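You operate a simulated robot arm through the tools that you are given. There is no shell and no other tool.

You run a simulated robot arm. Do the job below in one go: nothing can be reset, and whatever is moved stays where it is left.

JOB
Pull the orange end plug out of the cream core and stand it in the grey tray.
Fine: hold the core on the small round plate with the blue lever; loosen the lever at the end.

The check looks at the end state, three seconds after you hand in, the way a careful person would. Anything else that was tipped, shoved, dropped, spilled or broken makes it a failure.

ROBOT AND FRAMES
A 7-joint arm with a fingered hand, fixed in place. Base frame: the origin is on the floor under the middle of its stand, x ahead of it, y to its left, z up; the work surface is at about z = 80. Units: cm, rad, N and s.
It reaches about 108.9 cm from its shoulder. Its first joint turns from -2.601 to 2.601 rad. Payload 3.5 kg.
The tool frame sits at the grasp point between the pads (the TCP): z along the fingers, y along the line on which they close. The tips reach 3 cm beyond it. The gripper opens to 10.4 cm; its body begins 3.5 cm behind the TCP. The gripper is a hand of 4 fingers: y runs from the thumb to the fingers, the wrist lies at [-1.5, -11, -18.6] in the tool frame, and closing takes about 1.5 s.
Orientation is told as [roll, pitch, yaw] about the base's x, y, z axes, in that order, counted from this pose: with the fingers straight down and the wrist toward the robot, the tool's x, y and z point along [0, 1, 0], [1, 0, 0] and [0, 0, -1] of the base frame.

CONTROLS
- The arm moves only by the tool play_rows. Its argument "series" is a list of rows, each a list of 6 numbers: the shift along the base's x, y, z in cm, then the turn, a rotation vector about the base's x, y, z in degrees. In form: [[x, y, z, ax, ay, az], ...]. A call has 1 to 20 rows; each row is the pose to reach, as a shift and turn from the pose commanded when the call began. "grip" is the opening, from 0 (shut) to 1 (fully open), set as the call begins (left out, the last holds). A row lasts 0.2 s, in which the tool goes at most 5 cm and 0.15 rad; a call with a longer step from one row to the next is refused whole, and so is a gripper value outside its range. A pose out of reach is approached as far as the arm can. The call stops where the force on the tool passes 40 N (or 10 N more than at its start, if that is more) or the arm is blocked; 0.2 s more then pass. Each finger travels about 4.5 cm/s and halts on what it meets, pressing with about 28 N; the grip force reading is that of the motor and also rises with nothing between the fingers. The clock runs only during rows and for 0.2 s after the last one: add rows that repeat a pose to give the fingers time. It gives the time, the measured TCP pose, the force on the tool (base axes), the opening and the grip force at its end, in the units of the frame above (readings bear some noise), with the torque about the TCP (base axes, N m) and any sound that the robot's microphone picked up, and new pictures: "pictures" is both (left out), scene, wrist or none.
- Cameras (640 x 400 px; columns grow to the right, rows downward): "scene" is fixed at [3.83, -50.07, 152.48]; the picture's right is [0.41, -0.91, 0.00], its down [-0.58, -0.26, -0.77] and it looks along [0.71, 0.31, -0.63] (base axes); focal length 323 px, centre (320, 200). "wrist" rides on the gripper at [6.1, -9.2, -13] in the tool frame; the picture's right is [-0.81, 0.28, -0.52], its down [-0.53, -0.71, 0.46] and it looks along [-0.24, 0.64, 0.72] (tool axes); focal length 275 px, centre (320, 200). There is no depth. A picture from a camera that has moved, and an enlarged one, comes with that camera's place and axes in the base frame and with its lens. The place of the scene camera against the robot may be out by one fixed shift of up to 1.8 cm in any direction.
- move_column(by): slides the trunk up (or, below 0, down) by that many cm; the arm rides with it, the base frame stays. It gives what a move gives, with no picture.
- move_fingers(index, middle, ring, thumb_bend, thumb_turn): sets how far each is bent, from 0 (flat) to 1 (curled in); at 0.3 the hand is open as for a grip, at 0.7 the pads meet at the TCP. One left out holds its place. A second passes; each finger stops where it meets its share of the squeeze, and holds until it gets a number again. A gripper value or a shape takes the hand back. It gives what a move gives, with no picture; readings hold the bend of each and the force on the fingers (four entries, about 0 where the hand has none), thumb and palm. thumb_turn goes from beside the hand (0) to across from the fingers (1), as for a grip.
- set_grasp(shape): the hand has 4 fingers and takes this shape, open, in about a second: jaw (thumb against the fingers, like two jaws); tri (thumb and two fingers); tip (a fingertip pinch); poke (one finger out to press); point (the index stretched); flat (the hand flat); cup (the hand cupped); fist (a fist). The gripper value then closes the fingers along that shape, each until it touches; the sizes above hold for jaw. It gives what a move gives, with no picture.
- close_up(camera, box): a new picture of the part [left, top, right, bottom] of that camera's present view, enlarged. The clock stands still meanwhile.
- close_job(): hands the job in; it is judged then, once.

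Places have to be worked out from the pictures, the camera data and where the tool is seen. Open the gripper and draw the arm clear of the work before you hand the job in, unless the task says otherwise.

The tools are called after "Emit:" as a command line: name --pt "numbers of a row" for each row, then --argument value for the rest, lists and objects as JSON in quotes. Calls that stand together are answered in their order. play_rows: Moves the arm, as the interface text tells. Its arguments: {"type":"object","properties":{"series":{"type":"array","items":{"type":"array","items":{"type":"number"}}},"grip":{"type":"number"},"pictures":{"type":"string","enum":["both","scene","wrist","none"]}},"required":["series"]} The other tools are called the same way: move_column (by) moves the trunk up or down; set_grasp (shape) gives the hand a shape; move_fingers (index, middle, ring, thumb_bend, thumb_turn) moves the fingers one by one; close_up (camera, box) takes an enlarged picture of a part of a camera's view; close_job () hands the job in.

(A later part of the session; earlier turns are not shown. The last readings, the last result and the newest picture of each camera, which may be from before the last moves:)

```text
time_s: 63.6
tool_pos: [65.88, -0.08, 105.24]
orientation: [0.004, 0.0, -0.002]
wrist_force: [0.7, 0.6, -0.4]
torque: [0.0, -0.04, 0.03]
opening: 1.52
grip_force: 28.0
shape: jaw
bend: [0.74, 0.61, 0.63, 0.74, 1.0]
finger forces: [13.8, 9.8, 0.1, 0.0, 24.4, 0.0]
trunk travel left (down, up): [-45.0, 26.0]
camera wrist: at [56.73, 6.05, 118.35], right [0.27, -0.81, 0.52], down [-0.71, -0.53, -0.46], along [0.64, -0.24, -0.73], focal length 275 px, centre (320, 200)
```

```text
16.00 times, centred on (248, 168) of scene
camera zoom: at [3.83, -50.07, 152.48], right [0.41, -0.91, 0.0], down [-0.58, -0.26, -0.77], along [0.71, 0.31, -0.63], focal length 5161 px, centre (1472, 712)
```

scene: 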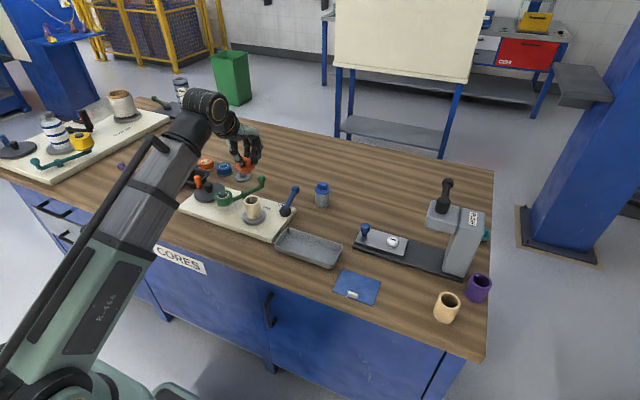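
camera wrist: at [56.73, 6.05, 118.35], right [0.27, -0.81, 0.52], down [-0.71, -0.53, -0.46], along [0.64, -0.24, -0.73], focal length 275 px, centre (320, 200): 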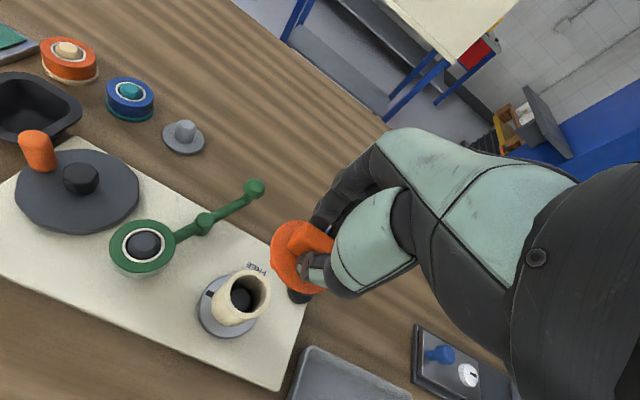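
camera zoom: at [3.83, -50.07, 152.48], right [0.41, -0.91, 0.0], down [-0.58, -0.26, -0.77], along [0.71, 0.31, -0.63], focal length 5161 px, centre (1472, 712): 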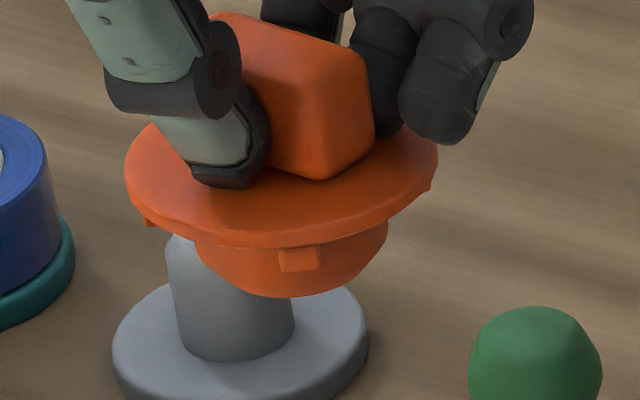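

The plug has a short, flat-ended body (about 1.6 cm) under its flange, so it can stand flange-up. The tray's inside spans about x 58.5–65.5, y -12.5 to -30; I carry the plug above its middle and yaw -90° so the fingers open along the tray's length.

Emit:
play_rows --pt "-0.3 -1.5 0 0 0 -8" --pt "-0.7 -3.5 0 0 0 -16" --pt "-1 -5.5 0 0 0 -24" --pt "-1.4 -7.5 0 0 0 -32" --pt "-1.8 -9.5 0 0 0 -40" --pt "-2.2 -11.5 0 0 0 -48" --pt "-2.6 -13.5 0 0 0 -56" --pt "-3 -15.5 0 0 0 -64" --pt "-3.4 -17.5 0 0 0 -72" --pt "-3.8 -19.5 -1 0 0 -80" --pt "-4 -21.2 -4 0 0 -88" --pt "-4 -21.2 -7 0 0 -90" --pt "-4 -21.2 -7 0 0 -90" --pictures "both"

Emit:
close_up --camera "scene" --box '[240, 180, 360, 285]'

Emit:
close_up --camera "wrist" --box '[180, 140, 420, 380]'

```text
time_s: 66.4
tool_pos: [62.03, -21.13, 97.99]
orientation: [0.001, 0.002, -1.574]
wrist_force: [0.1, 0.4, -0.6]
torque: [0.02, -0.01, -0.02]
opening: 1.54
grip_force: 27.7
shape: jaw
bend: [0.74, 0.61, 0.63, 0.74, 1.0]
finger forces: [13.9, 9.8, 0.1, 0.1, 24.4, 0.1]
trunk travel left (down, up): [-45.0, 26.0]
camera wrist: at [68.07, -12.01, 111.07], right [-0.81, -0.27, 0.52], down [-0.53, 0.72, -0.46], along [-0.24, -0.64, -0.73], focal length 275 px, centre (320, 200)
```

scene: 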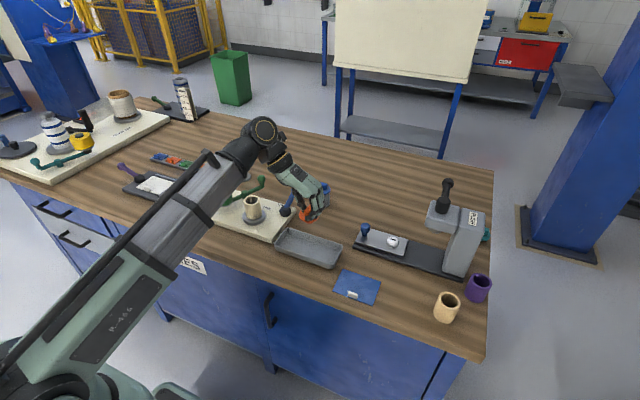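
wrist: 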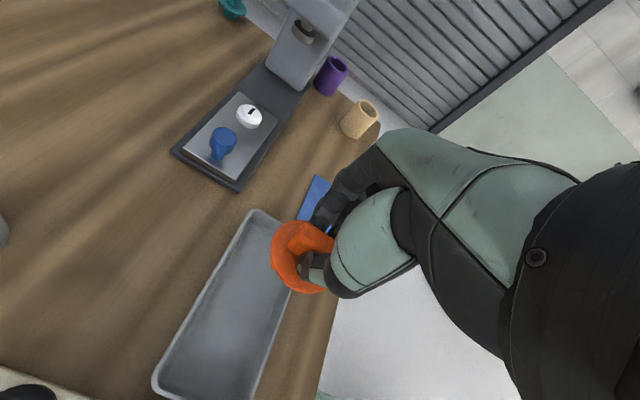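

```text
3.81 times, centred on (300, 232) of scene
camera zoom: at [3.83, -50.07, 152.48], right [0.41, -0.91, 0.0], down [-0.58, -0.26, -0.77], along [0.71, 0.31, -0.63], focal length 1229 px, centre (396, 76)
```

zoom: 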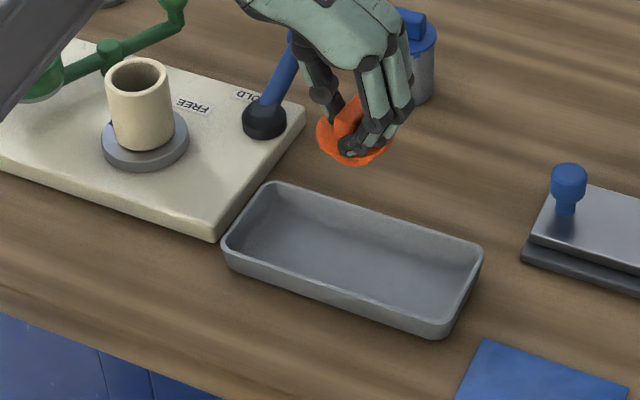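

```text
1.67 times, centred on (300, 260) of wrist
camera zoom: at [68.07, -12.01, 111.07], right [-0.81, -0.27, 0.52], down [-0.53, 0.72, -0.46], along [-0.24, -0.64, -0.73], focal length 459 px, centre (353, 100)
```

zoom: 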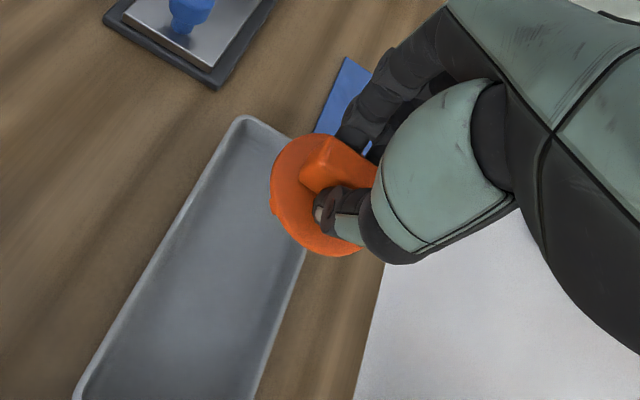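

The plug hangs centred over the tray (tray centre ≈ (62.1, -21.2), plug ≈ (62.2, -21.2)). I lower to just above the tray floor.

Emit:
play_rows --pt "0.05 0 -2 0 0 0" --pt "0.05 0 -4.5 0 0 0" --pt "0.05 0 -7 0 0 0" --pt "0.05 0 -9 0 0 0" --pt "0.05 0 -10.5 0 0 0" --pt "0.05 0 -10.5 0 0 0" --pictures "both"

Emit:
close_up --camera "scene" --box '[260, 190, 360, 280]'

Emit:
close_up --camera "wrist" --box '[180, 140, 420, 380]'

```text
time_s: 67.8
tool_pos: [62.0, -21.27, 87.52]
orientation: [0.001, 0.0, -1.574]
wrist_force: [-0.3, 0.7, -0.9]
torque: [-0.05, 0.06, -0.06]
opening: 1.53
grip_force: 28.3
shape: jaw
bend: [0.74, 0.61, 0.63, 0.75, 1.0]
finger forces: [13.8, 9.8, 0.1, 0.1, 24.3, 0.0]
trunk travel left (down, up): [-45.0, 26.0]
camera wrist: at [68.13, -12.13, 100.63], right [-0.81, -0.27, 0.52], down [-0.53, 0.71, -0.46], along [-0.24, -0.64, -0.73], focal length 275 px, centre (320, 200)
```

scene: 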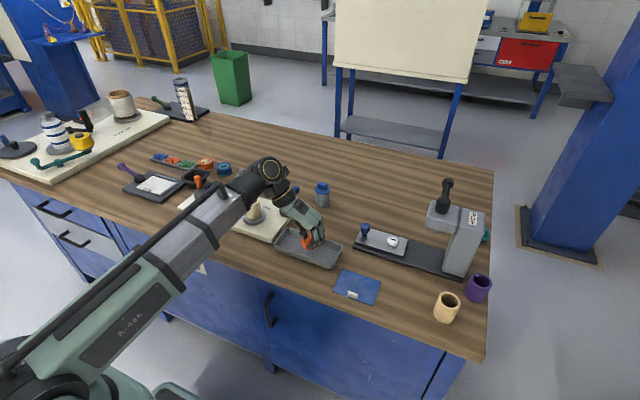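
wrist: 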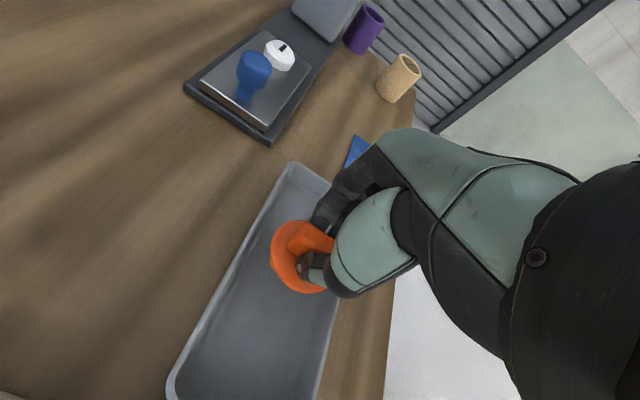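

```text
4.44 times, centred on (310, 235) of scene
camera zoom: at [3.83, -50.07, 152.48], right [0.41, -0.91, 0.0], down [-0.58, -0.26, -0.77], along [0.71, 0.31, -0.63], focal length 1434 px, centre (364, 44)
```

zoom: 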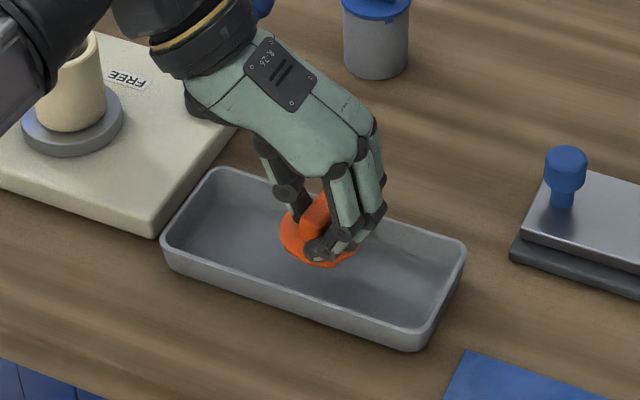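

```text
1.67 times, centred on (300, 260) of wrist
camera zoom: at [68.13, -12.13, 100.63], right [-0.81, -0.27, 0.52], down [-0.53, 0.71, -0.46], along [-0.24, -0.64, -0.73], focal length 459 px, centre (353, 100)
```

zoom: 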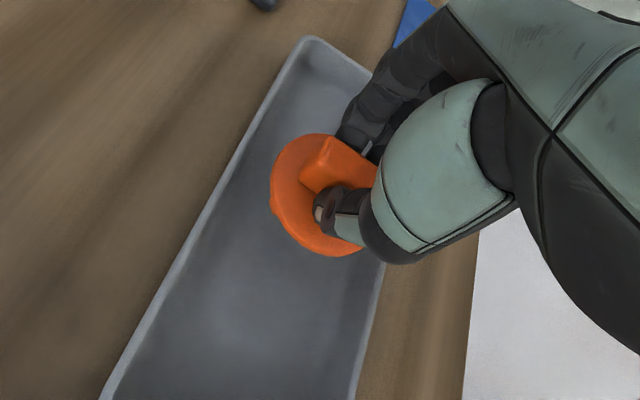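

Inside the tray and clear of the rim. I lower the last centimetre or so in small steps to feel the floor.

Emit:
play_rows --pt "0 0 -0.3 0 0 0" --pt "0 0 -0.6 0 0 0" --pt "0 0 -0.9 0 0 0" --pt "0 0 -0.9 0 0 0" --pictures "none"

```text
time_s: 68.8
tool_pos: [61.95, -21.35, 86.65]
orientation: [0.002, 0.003, -1.574]
wrist_force: [0.8, -1.2, -1.1]
torque: [-0.02, 0.0, 0.0]
opening: 1.53
grip_force: 27.8
shape: jaw
bend: [0.74, 0.61, 0.63, 0.75, 1.0]
finger forces: [13.9, 9.8, 0.1, 0.1, 24.3, 0.0]
trunk travel left (down, up): [-45.0, 26.0]
```

Emit:
play_rows --pt "0 0 -0.2 0 0 0" --pt "0 0 -0.4 0 0 0" --pt "0 0 -0.6 0 0 0" --pt "0 0 -0.6 0 0 0" --pictures "none"

```text
time_s: 69.8
tool_pos: [62.09, -21.33, 86.13]
orientation: [0.001, 0.002, -1.573]
wrist_force: [-0.6, -0.7, -0.2]
torque: [0.01, 0.02, 0.06]
opening: 1.51
grip_force: 27.8
shape: jaw
bend: [0.74, 0.61, 0.63, 0.75, 1.0]
finger forces: [13.9, 9.7, 0.0, 0.0, 24.4, 0.1]
trunk travel left (down, up): [-45.0, 26.0]
```

No contact yet at z=86.1; I keep lowering in 0.2 cm steps.

Emit:
play_rows --pt "0 0 -0.2 0 0 0" --pt "0 0 -0.4 0 0 0" --pt "0 0 -0.4 0 0 0" --pictures "both"

Emit:
close_up --camera "scene" --box '[285, 215, 345, 270]'

Emit:
close_up --camera "wrist" --box '[220, 180, 380, 330]'

```text
time_s: 70.6
tool_pos: [61.85, -21.28, 85.95]
orientation: [0.001, 0.001, -1.573]
wrist_force: [1.1, 2.1, 14.8]
torque: [-0.1, -0.02, 0.07]
opening: 1.58
grip_force: 27.9
shape: jaw
bend: [0.74, 0.61, 0.63, 0.75, 1.0]
finger forces: [13.5, 14.1, 0.0, 0.1, 31.2, 0.0]
trunk travel left (down, up): [-45.0, 26.0]
camera wrist: at [68.04, -12.09, 98.98], right [-0.81, -0.27, 0.52], down [-0.53, 0.71, -0.46], along [-0.24, -0.64, -0.72], focal length 275 px, centre (320, 200)
```

scene: 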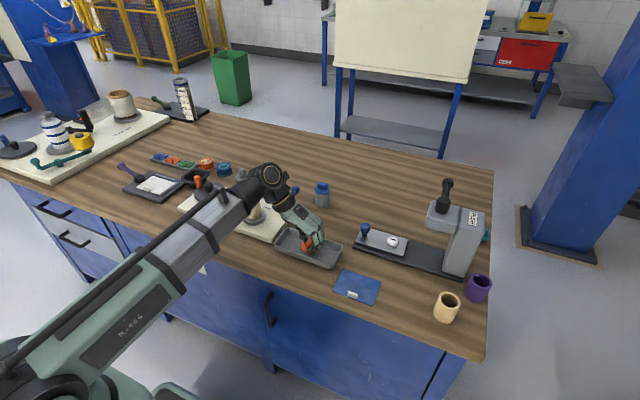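
wrist: 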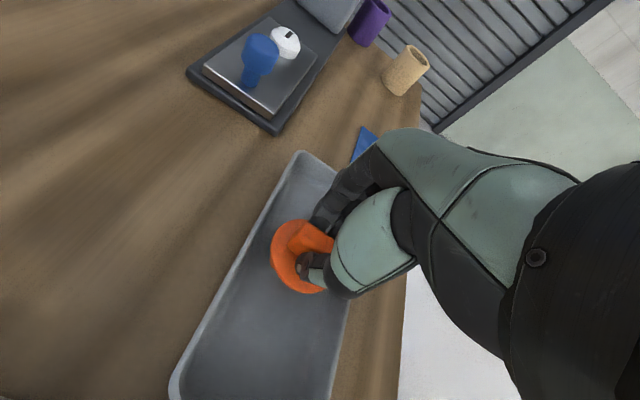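

```text
7.27 times, centred on (315, 242) of scene
camera zoom: at [3.83, -50.07, 152.48], right [0.41, -0.91, 0.0], down [-0.58, -0.26, -0.77], along [0.71, 0.31, -0.63], focal length 2346 px, centre (356, -109)
```

zoom: 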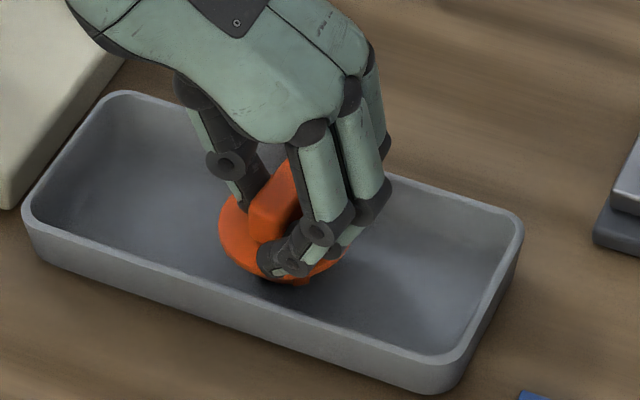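

```text
2.67 times, centred on (300, 255) of wrist
camera zoom: at [68.04, -12.09, 98.98], right [-0.81, -0.27, 0.52], down [-0.53, 0.71, -0.46], along [-0.24, -0.64, -0.72], focal length 734 px, centre (373, 53)
```

zoom: 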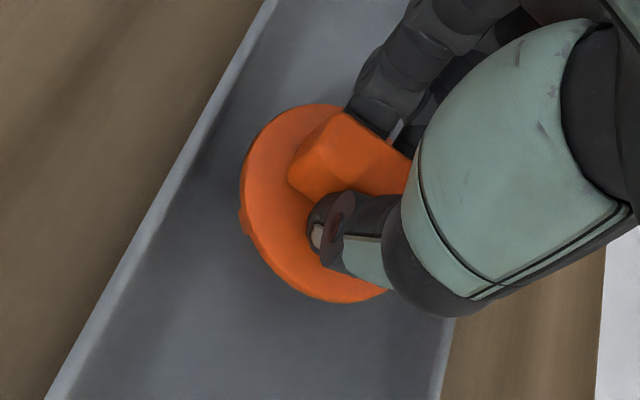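

Firm floor contact at z≈85.95 (15 N). I relieve the press slightly, then open the hand to let go.

Emit:
play_rows --pt "0 0 0.15 0 0 0" --pt "0 0 0.15 0 0 0" --pictures "none"

Emit:
play_rows --pt "0 0 0 0 0 0" --pt "0 0 0 0 0 0" --pt "0 0 0 0 0 0" --pt "0 0 0 0 0 0" --pt "0 0 0 0 0 0" --pt "0 0 0 0 0 0" --grip 0.5 --pictures "both"

Emit:
close_up --camera "scene" --box '[285, 215, 345, 270]'

Emit:
close_up --camera "wrist" --box '[220, 180, 380, 330]'

```text
time_s: 71.2
tool_pos: [61.94, -21.24, 85.88]
orientation: [0.0, 0.002, -1.571]
wrist_force: [0.6, 0.0, 5.3]
torque: [-0.05, -0.01, 0.0]
opening: 1.55
grip_force: 27.4
shape: jaw
bend: [0.74, 0.61, 0.63, 0.75, 1.0]
finger forces: [14.3, 11.4, 0.1, 0.0, 25.4, 0.1]
trunk travel left (down, up): [-45.0, 26.0]
```

```text
time_s: 72.6
tool_pos: [61.99, -21.09, 85.96]
orientation: [0.001, 0.001, -1.574]
wrist_force: [0.3, -0.2, -0.3]
torque: [0.05, -0.04, 0.01]
opening: 5.15
grip_force: 0.0
shape: jaw
bend: [0.74, 0.45, 0.41, 0.7, 1.0]
finger forces: [0.0, 0.1, 0.0, 0.0, 0.0, 0.0]
trunk travel left (down, up): [-45.0, 26.0]
camera wrist: at [68.11, -12.11, 99.02], right [-0.81, -0.27, 0.52], down [-0.53, 0.71, -0.46], along [-0.24, -0.64, -0.73], focal length 275 px, centre (320, 200)
```

scene: 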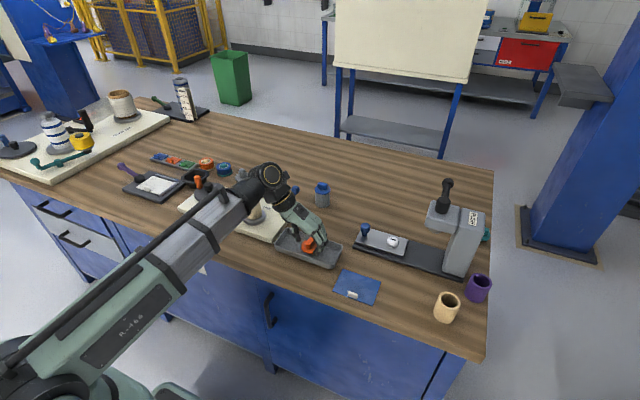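
wrist: 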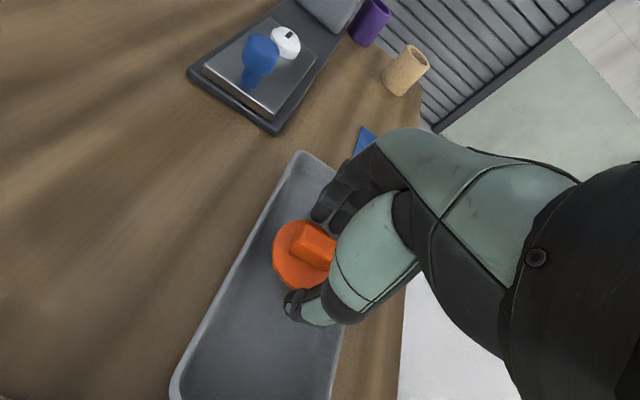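

```text
7.27 times, centred on (315, 242) of scene
camera zoom: at [3.83, -50.07, 152.48], right [0.41, -0.91, 0.0], down [-0.58, -0.26, -0.77], along [0.71, 0.31, -0.63], focal length 2346 px, centre (356, -109)
```

zoom: 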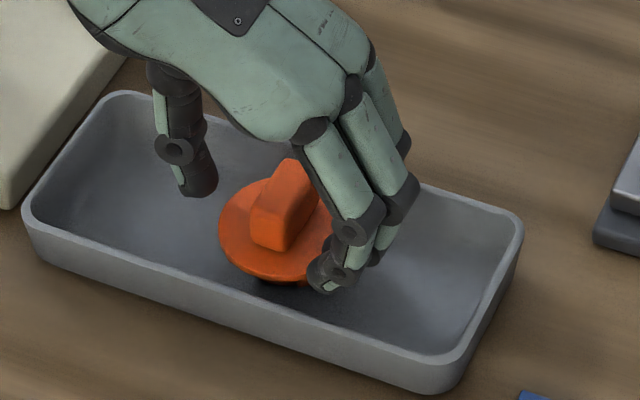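

```text
2.67 times, centred on (300, 255) of wrist
camera zoom: at [68.11, -12.11, 99.02], right [-0.81, -0.27, 0.52], down [-0.53, 0.71, -0.46], along [-0.24, -0.64, -0.73], focal length 734 px, centre (373, 53)
```

zoom: 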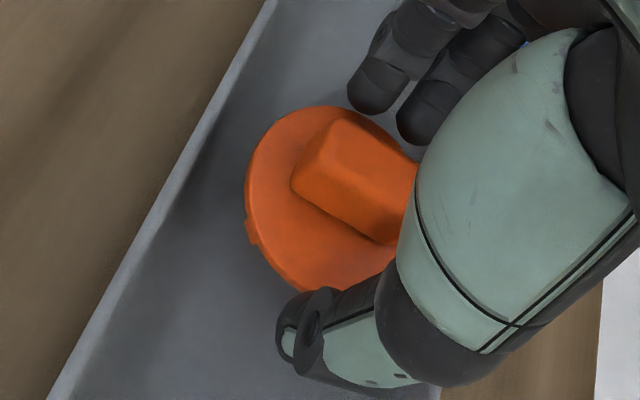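

The plug stands flange-up on the tray floor. I open a bit more and lift straight up.

Emit:
play_rows --pt "0 0 0 0 0 0" --pt "0 0 0 0 0 0" --pt "0 0 0.5 0 0 0" --pt "0 0 1.5 0 0 0" --pt "0 0 3.5 0 0 0" --pt "0 0 6.5 0 0 0" --pt "0 0 10 0 0 0" --pt "0 0 14 0 0 0" --pt "0 0 14 0 0 0" --grip 0.6 --pictures "both"

Emit:
close_up --camera "scene" --box '[270, 205, 350, 275]'

Emit:
close_up --camera "scene" --box '[235, 175, 310, 240]'

```text
time_s: 74.6
tool_pos: [62.02, -21.04, 100.11]
orientation: [0.003, 0.001, -1.571]
wrist_force: [0.2, 0.7, 0.3]
torque: [0.0, -0.01, 0.01]
opening: 6.19
grip_force: 0.1
shape: jaw
bend: [0.29, 0.41, 0.37, 0.65, 1.0]
finger forces: [0.0, 0.1, 0.0, 0.0, 0.1, 0.1]
trunk travel left (down, up): [-45.0, 26.0]
camera wrist: at [68.12, -11.96, 113.26], right [-0.81, -0.27, 0.52], down [-0.53, 0.71, -0.46], along [-0.24, -0.64, -0.73], focal length 275 px, centre (320, 200)
```

scene: 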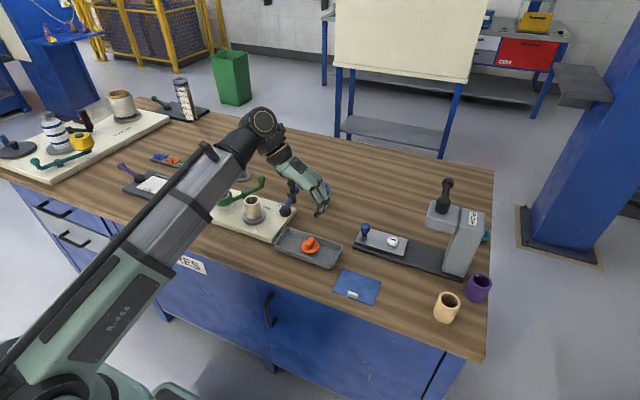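
wrist: 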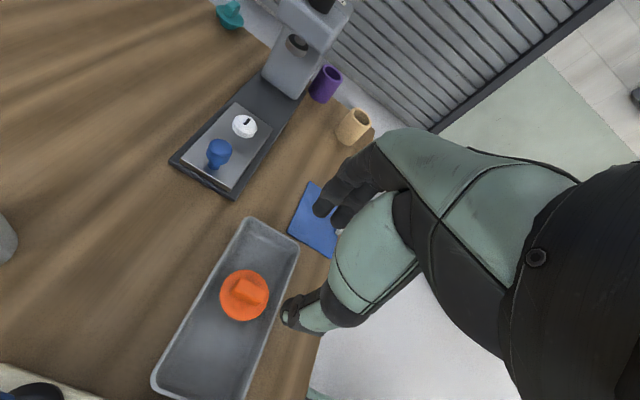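

```text
5.71 times, centred on (310, 240) of scene
camera zoom: at [3.83, -50.07, 152.48], right [0.41, -0.91, 0.0], down [-0.58, -0.26, -0.77], along [0.71, 0.31, -0.63], focal length 1843 px, centre (377, -29)
```

zoom: 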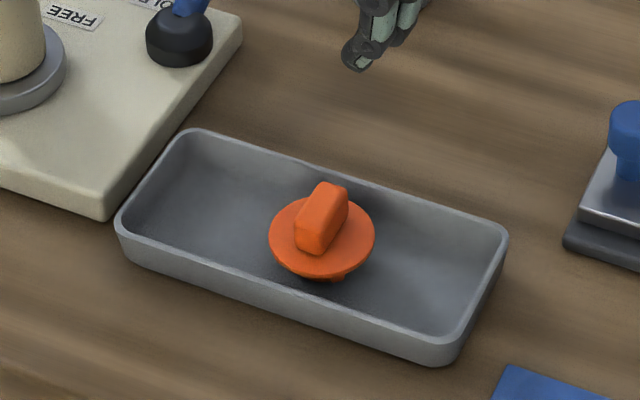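

```text
6.15 times, centred on (272, 208) of scene
camera zoom: at [3.83, -50.07, 152.48], right [0.41, -0.91, 0.0], down [-0.58, -0.26, -0.77], along [0.71, 0.31, -0.63], focal length 1985 px, centre (612, 154)
```

zoom: 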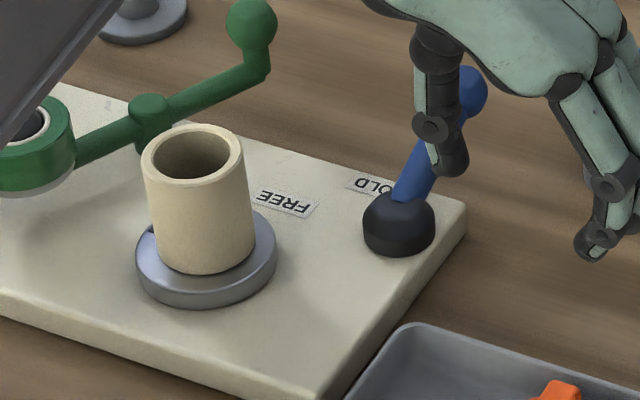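

The plug stands upright in the tray and the core sits on its post. Now I go back to the lever ball (about (79.6, -8.1)) to loosen it, hand yawed about -95°, staying high first to check alignment.

Emit:
play_rows --pt "3.5 2.5 0 0 0 -1" --pt "7 5 0 0 0 -2" --pt "10.5 7.5 0 0 0 -3" --pt "14 10 0 0 0 -4" --pt "17.5 12.6 -1 0 0 -5" --pt "17.5 12.6 -4 0 0 -5" --pt "17.5 12.6 -4 0 0 -5" --grip 0.6 --pictures "both"

Emit:
close_up --camera "scene" --box '[245, 145, 335, 235]'

Emit:
close_up --camera "wrist" --box '[160, 100, 400, 360]'

```text
time_s: 76.2
tool_pos: [79.43, -8.87, 96.19]
orientation: [0.003, 0.0, -1.66]
wrist_force: [0.9, -0.8, -0.4]
torque: [0.0, 0.02, 0.0]
opening: 6.21
grip_force: 0.0
shape: jaw
bend: [0.29, 0.41, 0.37, 0.65, 1.0]
finger forces: [0.1, 0.0, 0.0, 0.1, 0.1, 0.1]
trunk travel left (down, up): [-45.0, 26.0]
camera wrist: at [86.47, -0.21, 109.22], right [-0.83, -0.2, 0.52], down [-0.47, 0.76, -0.46], along [-0.3, -0.62, -0.73], focal length 275 px, centre (320, 200)
```

scene: 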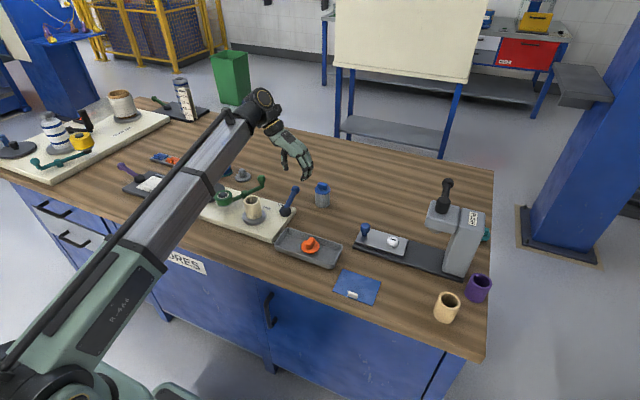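
wrist: 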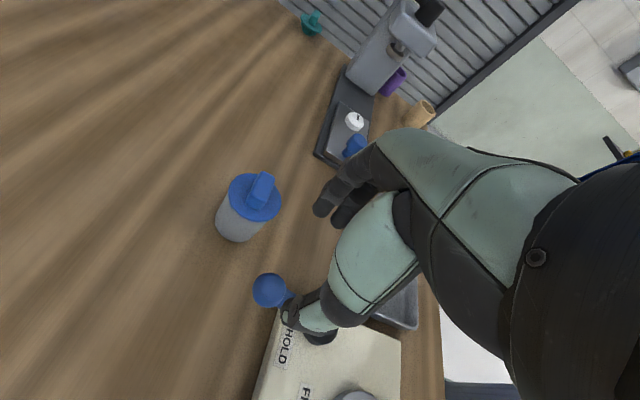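

```text
4.44 times, centred on (290, 190) of scene
camera zoom: at [3.83, -50.07, 152.48], right [0.41, -0.91, 0.0], down [-0.58, -0.26, -0.77], along [0.71, 0.31, -0.63], focal length 1434 px, centre (453, 244)
```

zoom: 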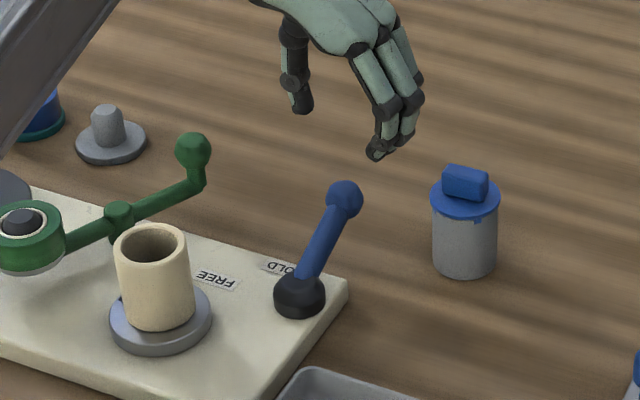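

```text
1.54 times, centred on (280, 230) of wrist
camera zoom: at [86.47, -0.21, 109.22], right [-0.83, -0.2, 0.52], down [-0.47, 0.76, -0.46], along [-0.3, -0.62, -0.73], focal length 424 px, centre (382, 154)
```

zoom: 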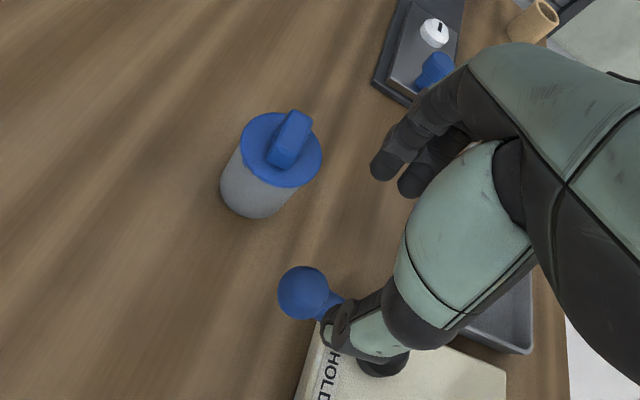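

The ball is at about (79.6, -7.9, 86.5), lever at 0°. I shift +0.5 in y and descend around it.

Emit:
play_rows --pt "0 0.5 -2 0 0 0" --pt "0 0.5 -4 0 0 0" --pt "0 0.5 -6 0 0 0" --pt "0 0.5 -7.7 0 0 0" --pt "0 0.5 -9 0 0 0" --pt "0 0.5 -9 0 0 0" --pictures "both"

Emit:
close_up --camera "scene" --box '[250, 155, 330, 225]'

Emit:
close_up --camera "wrist" --box '[180, 100, 400, 340]'

```text
time_s: 77.6
tool_pos: [79.57, -8.11, 86.93]
orientation: [0.003, 0.001, -1.66]
wrist_force: [-0.2, -0.3, -0.3]
torque: [-0.02, -0.04, 0.01]
opening: 6.22
grip_force: 0.1
shape: jaw
bend: [0.29, 0.41, 0.37, 0.65, 1.0]
finger forces: [0.0, 0.0, 0.0, 0.1, 0.0, 0.0]
trunk travel left (down, up): [-45.0, 26.0]
camera wrist: at [86.42, 0.43, 100.12], right [-0.83, -0.2, 0.52], down [-0.47, 0.76, -0.46], along [-0.3, -0.62, -0.73], focal length 275 px, centre (320, 200)
```

scene: 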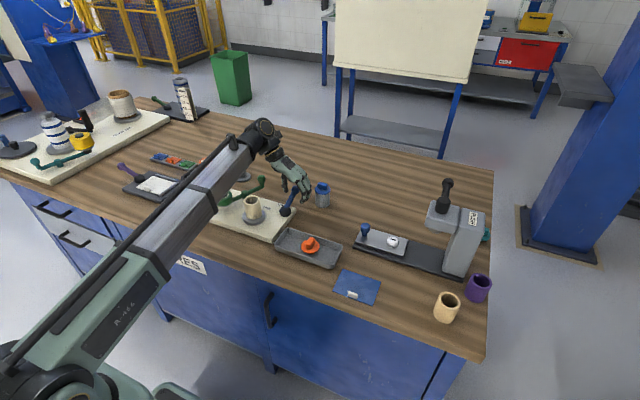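
wrist: 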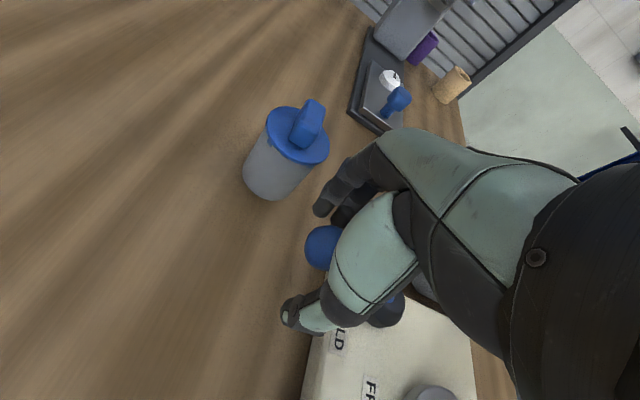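

```text
5.71 times, centred on (290, 190) of scene
camera zoom: at [3.83, -50.07, 152.48], right [0.41, -0.91, 0.0], down [-0.58, -0.26, -0.77], along [0.71, 0.31, -0.63], focal length 1843 px, centre (491, 257)
```

zoom: 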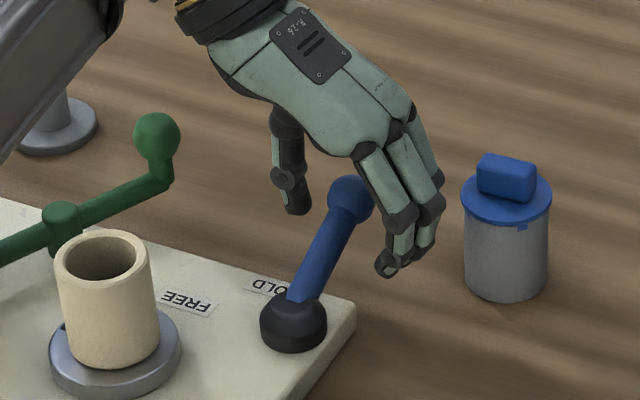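

```text
1.67 times, centred on (290, 220) of wrist
camera zoom: at [86.42, 0.43, 100.12], right [-0.83, -0.2, 0.52], down [-0.47, 0.76, -0.46], along [-0.3, -0.62, -0.73], focal length 459 px, centre (370, 167)
```

zoom: 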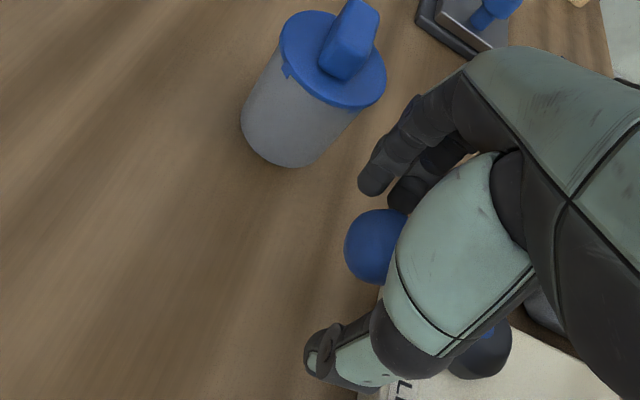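

The ball is again between thumb and fingers. I close around it.

Emit:
play_rows --pt "0 0 0 0 0 0" --pt "0 0 0 0 0 0" --pt "0 0 0 0 0 0" --pt "0 0 0 0 0 0" --pt "0 0 0 0 0 0" --pt "0 0 0 0 0 0" --pt "0 0 0 0 0 0" --grip 0.15 --pictures "wrist"

Emit:
close_up --camera "scene" --box '[250, 155, 330, 225]'

```text
time_s: 79.2
tool_pos: [79.48, -7.91, 86.77]
orientation: [-0.002, 0.002, -1.66]
wrist_force: [-0.6, 2.0, -16.9]
torque: [-0.07, -0.02, 0.11]
opening: 1.43
grip_force: 28.1
shape: jaw
bend: [0.72, 0.71, 0.6, 0.76, 1.0]
finger forces: [13.2, 5.2, 3.3, 0.1, 25.5, 0.1]
trunk travel left (down, up): [-45.0, 26.0]
camera wrist: at [86.51, 0.45, 99.95], right [-0.83, -0.2, 0.52], down [-0.47, 0.76, -0.45], along [-0.3, -0.62, -0.73], focal length 275 px, centre (320, 200)
```

wrist: 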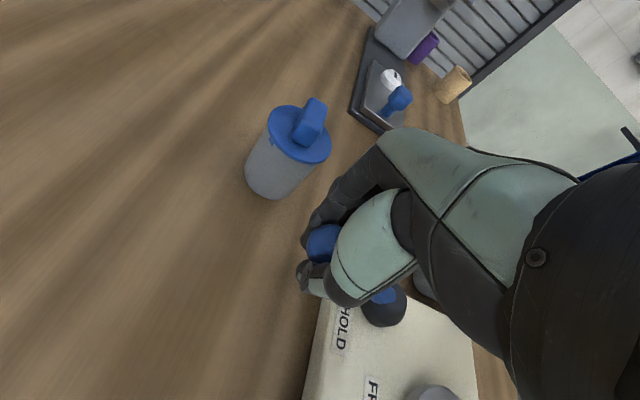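

```text
5.71 times, centred on (290, 190) of scene
camera zoom: at [3.83, -50.07, 152.48], right [0.41, -0.91, 0.0], down [-0.58, -0.26, -0.77], along [0.71, 0.31, -0.63], focal length 1843 px, centre (491, 257)
```

zoom: 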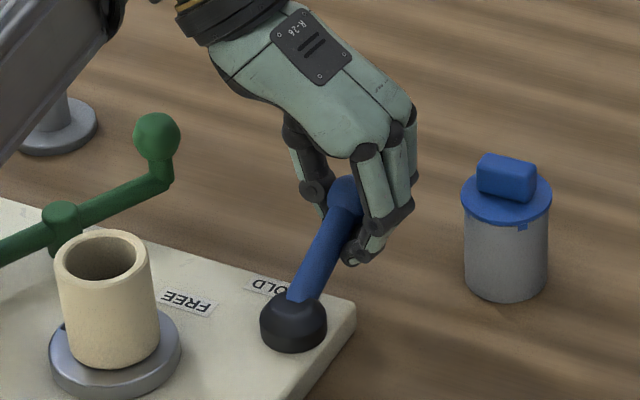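

The grip wedges on the ball with 17 N of lift, more than needed. I open slightly to a loose hold.

Emit:
play_rows --pt "0 0 0 0 0 0" --pt "0 0 0 0 0 0" --pt "0 0 0 0 0 0" --grip 0.25 --pictures "none"

```text
time_s: 80.0
tool_pos: [79.4, -8.1, 87.05]
orientation: [0.003, -0.001, -1.659]
wrist_force: [-0.1, -0.5, 0.6]
torque: [0.01, -0.04, 0.03]
opening: 2.59
grip_force: 0.0
shape: jaw
bend: [0.74, 0.56, 0.54, 0.74, 1.0]
finger forces: [0.0, 0.0, 0.0, 0.1, 0.0, 0.0]
trunk travel left (down, up): [-45.0, 26.0]
```

Loosely caged with no force. I now turn the lever counter-clockwise toward FREE, first 16°.

Emit:
play_rows --pt "-0.02 0.53 0 0 0 4" --pt "-0.07 1.05 0 0 0 8" --pt "-0.17 1.57 0 0 0 12" --pt "-0.29 2.08 0 0 0 16" --pt "-0.29 2.08 0 0 0 16" --pictures "scene"

Emit:
close_up --camera "scene" --box '[250, 155, 330, 225]'

```text
time_s: 81.2
tool_pos: [79.14, -5.99, 86.98]
orientation: [0.003, 0.002, -1.379]
wrist_force: [-0.5, -3.3, 0.8]
torque: [-0.07, 0.0, 0.02]
opening: 2.68
grip_force: 0.0
shape: jaw
bend: [0.73, 0.56, 0.52, 0.74, 1.0]
finger forces: [2.1, 0.1, 1.7, 0.0, 0.1, 0.1]
trunk travel left (down, up): [-45.0, 26.0]
```

scene: 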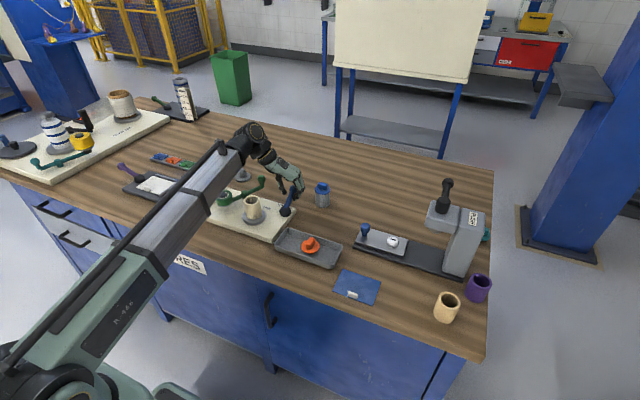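

```text
5.71 times, centred on (290, 190) of scene
camera zoom: at [3.83, -50.07, 152.48], right [0.41, -0.91, 0.0], down [-0.58, -0.26, -0.77], along [0.71, 0.31, -0.63], focal length 1843 px, centre (491, 257)
```

zoom: 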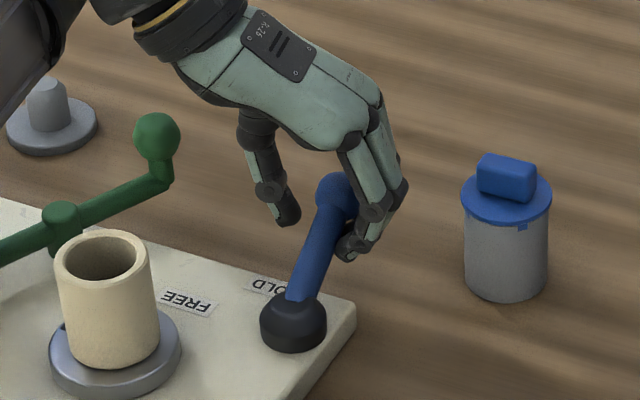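

The fingers now pull the lever back (3 N). I continue along the arc another 24°.

Emit:
play_rows --pt "-0.16 0.5 0 0 0 4" --pt "-0.36 0.99 0 0 0 8" --pt "-0.59 1.46 0 0 0 12" --pt "-0.86 1.92 0 0 0 16" --pt "-1.15 2.36 0 0 0 20" --pt "-1.47 2.77 0 0 0 24" --pt "-1.47 2.77 0 0 0 24" --pictures "scene"

Emit:
close_up --camera "scene" --box '[250, 155, 330, 225]'

```text
time_s: 82.8
tool_pos: [77.78, -3.28, 86.79]
orientation: [0.001, 0.002, -0.96]
wrist_force: [1.4, 0.3, 0.5]
torque: [0.0, 0.01, -0.01]
opening: 2.63
grip_force: 0.0
shape: jaw
bend: [0.73, 0.56, 0.53, 0.74, 1.0]
finger forces: [0.7, 0.0, 0.6, 0.0, 0.0, 0.1]
trunk travel left (down, up): [-45.0, 26.0]
```

scene: 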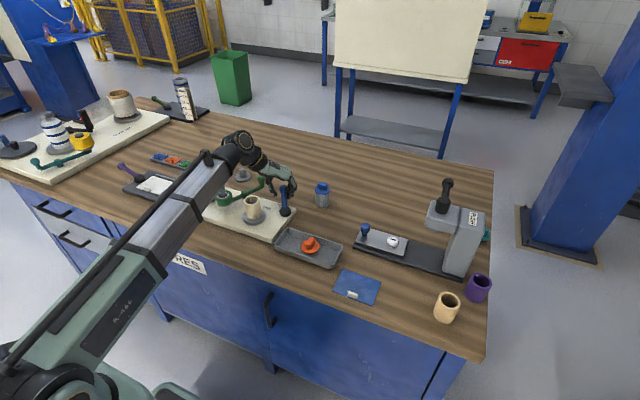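

```text
5.71 times, centred on (290, 190) of scene
camera zoom: at [3.83, -50.07, 152.48], right [0.41, -0.91, 0.0], down [-0.58, -0.26, -0.77], along [0.71, 0.31, -0.63], focal length 1843 px, centre (491, 257)
```

zoom: 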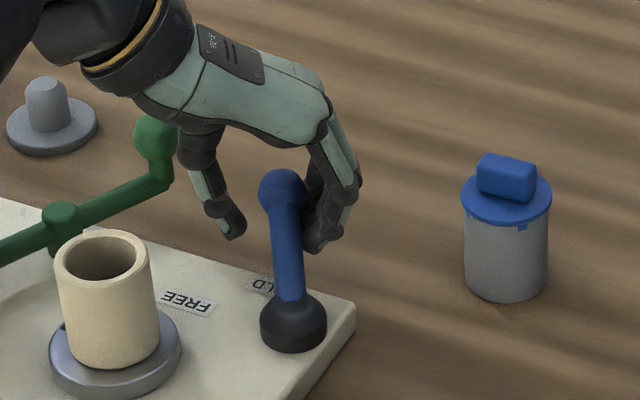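

Moving easily now; the lever is about 30°. I continue toward its original FREE-side position.

Emit:
play_rows --pt "-0.35 0.39 0 0 0 4" --pt "-0.73 0.76 0 0 0 8" --pt "-1.14 1.1 0 0 0 12" --pt "-1.56 1.41 0 0 0 16" --pt "-2.01 1.69 0 0 0 20" --pt "-2.47 1.93 0 0 0 24" --pt "-2.96 2.15 0 0 0 28" --pt "-3.2 2.24 0 0 0 30" --pt "-3.2 2.24 0 0 0 30" --pictures "both"

Emit:
close_up --camera "scene" --box '[235, 155, 315, 225]'

Emit:
close_up --camera "wrist" --box '[200, 160, 420, 400]'

```text
time_s: 84.8
tool_pos: [74.49, -0.91, 86.92]
orientation: [0.002, 0.0, -0.435]
wrist_force: [1.8, -0.7, -1.1]
torque: [0.01, -0.03, 0.03]
opening: 2.61
grip_force: 0.0
shape: jaw
bend: [0.73, 0.56, 0.53, 0.74, 1.0]
finger forces: [0.9, 0.0, 0.9, 0.0, 0.0, 0.0]
trunk travel left (down, up): [-45.0, 26.0]
camera wrist: at [68.85, 8.37, 100.03], right [-0.09, -0.85, 0.52], down [-0.87, -0.18, -0.46], along [0.48, -0.49, -0.73], focal length 275 px, centre (320, 200)
```

scene: 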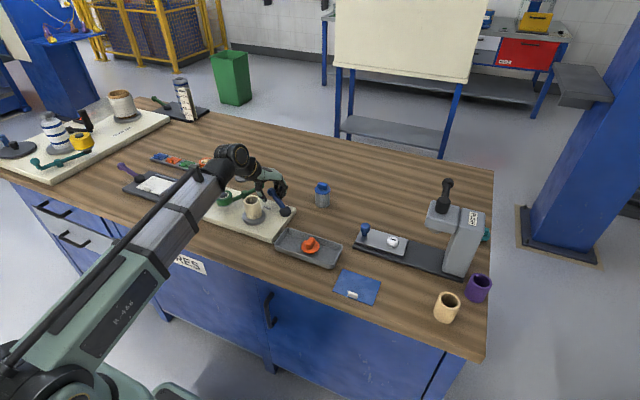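
wrist: 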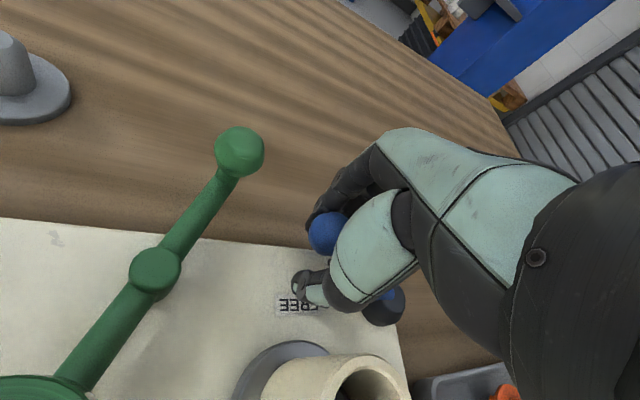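

```text
5.71 times, centred on (275, 190) of scene
camera zoom: at [3.83, -50.07, 152.48], right [0.41, -0.91, 0.0], down [-0.58, -0.26, -0.77], along [0.71, 0.31, -0.63], focal length 1843 px, centre (577, 257)
```

zoom: 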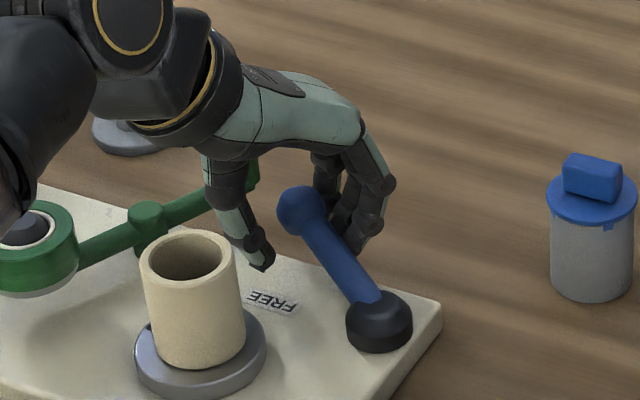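

```text
1.67 times, centred on (310, 280) of wrist
camera zoom: at [68.85, 8.37, 100.03], right [-0.09, -0.85, 0.52], down [-0.87, -0.18, -0.46], along [0.48, -0.49, -0.73], focal length 459 px, centre (337, 67)
```

zoom: 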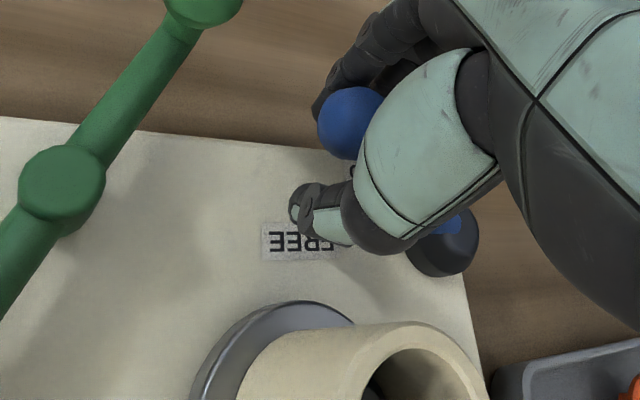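

The lever is at about 63°, near where it started (68°). I go on another 8° to bring it fully to the FREE side, keeping clear of the core.

Emit:
play_rows --pt "-0.25 0.08 0 0 0 2" --pt "-0.5 0.16 0 0 0 4" --pt "-0.75 0.23 0 0 0 6" --pt "-1.01 0.29 0 0 0 8" --pt "-1.01 0.29 0 0 0 8" --pictures "both"

Emit:
close_up --camera "scene" --box '[235, 155, 315, 225]'

Emit:
close_up --camera "wrist" --box '[200, 160, 420, 400]'

```text
time_s: 86.0
tool_pos: [73.62, -0.65, 86.96]
orientation: [0.001, 0.002, -0.298]
wrist_force: [4.2, -1.1, -1.6]
torque: [0.0, -0.03, 0.01]
opening: 2.61
grip_force: 0.1
shape: jaw
bend: [0.73, 0.56, 0.52, 0.74, 1.0]
finger forces: [2.2, 0.1, 1.9, 0.0, 0.1, 0.1]
trunk travel left (down, up): [-45.0, 26.0]
camera wrist: at [66.57, 7.76, 100.06], right [0.03, -0.86, 0.52], down [-0.84, -0.3, -0.46], along [0.54, -0.42, -0.73], focal length 275 px, centre (320, 200)
```

scene: 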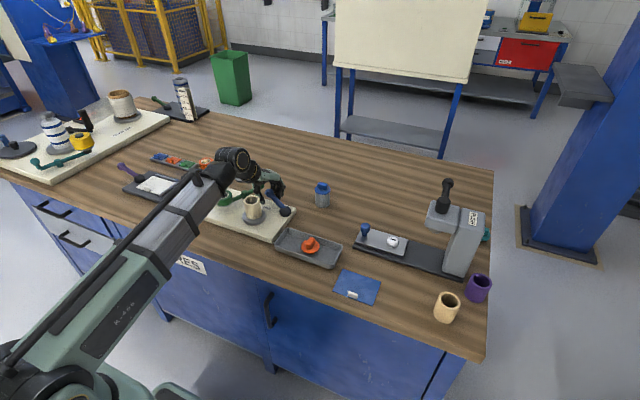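
wrist: 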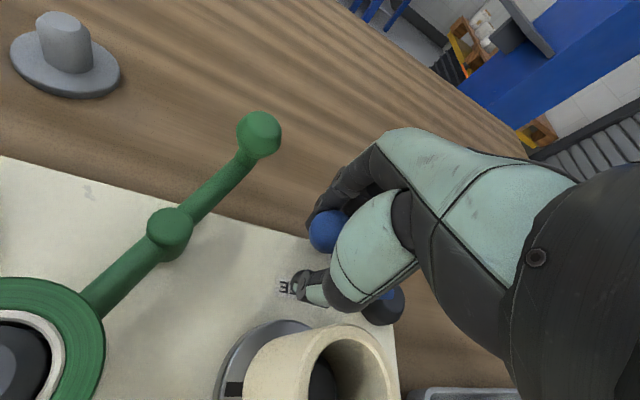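

```text
5.71 times, centred on (275, 190) of scene
camera zoom: at [3.83, -50.07, 152.48], right [0.41, -0.91, 0.0], down [-0.58, -0.26, -0.77], along [0.71, 0.31, -0.63], focal length 1843 px, centre (577, 257)
```

zoom: 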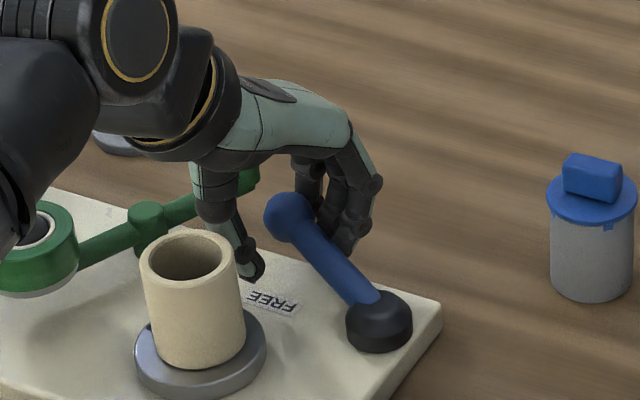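

```text
1.67 times, centred on (310, 280) of wrist
camera zoom: at [66.57, 7.76, 100.06], right [0.03, -0.86, 0.52], down [-0.84, -0.3, -0.46], along [0.54, -0.42, -0.73], focal length 459 px, centre (337, 67)
```

zoom: 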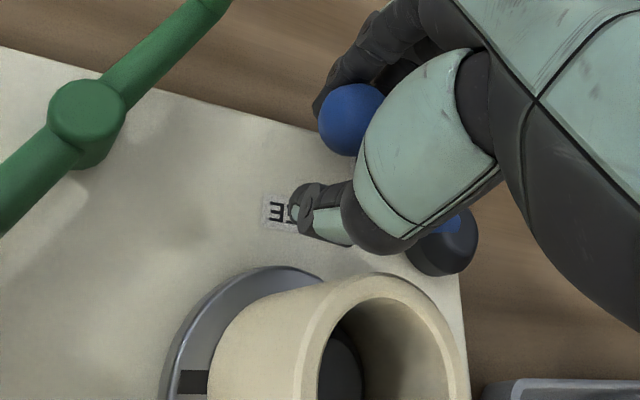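

The ball is back at exactly its original place and resistance is rising (4 N). I nudge 3° more to confirm it is at the FREE stop.

Emit:
play_rows --pt "-0.2 0.05 0 0 0 1.5" --pt "-0.39 0.09 0 0 0 3" --pt "-0.39 0.09 0 0 0 3" --pictures "scene"

Emit:
close_up --camera "scene" --box '[235, 155, 315, 225]'

```text
time_s: 86.8
tool_pos: [73.11, -0.7, 86.91]
orientation: [0.002, 0.001, -0.247]
wrist_force: [8.5, -3.7, 0.2]
torque: [-0.03, -0.18, 0.02]
opening: 2.76
grip_force: 0.0
shape: jaw
bend: [0.73, 0.56, 0.51, 0.74, 1.0]
finger forces: [4.7, 0.6, 3.0, 0.1, 0.0, 0.0]
trunk travel left (down, up): [-45.0, 26.0]
```

scene: 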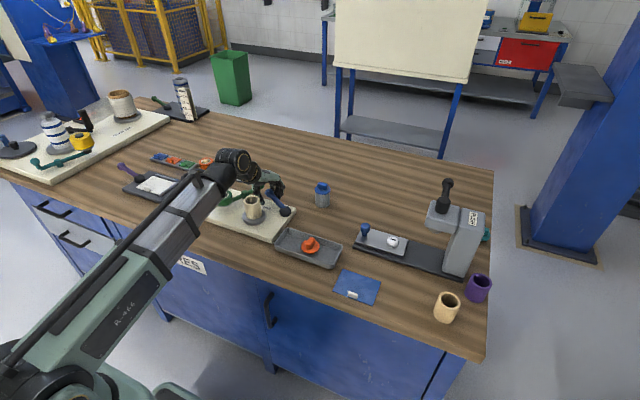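

```text
5.71 times, centred on (275, 190) of scene
camera zoom: at [3.83, -50.07, 152.48], right [0.41, -0.91, 0.0], down [-0.58, -0.26, -0.77], along [0.71, 0.31, -0.63], focal length 1843 px, centre (577, 257)
```

zoom: 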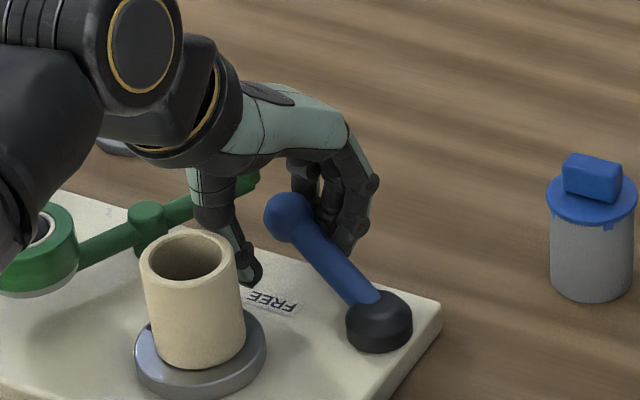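

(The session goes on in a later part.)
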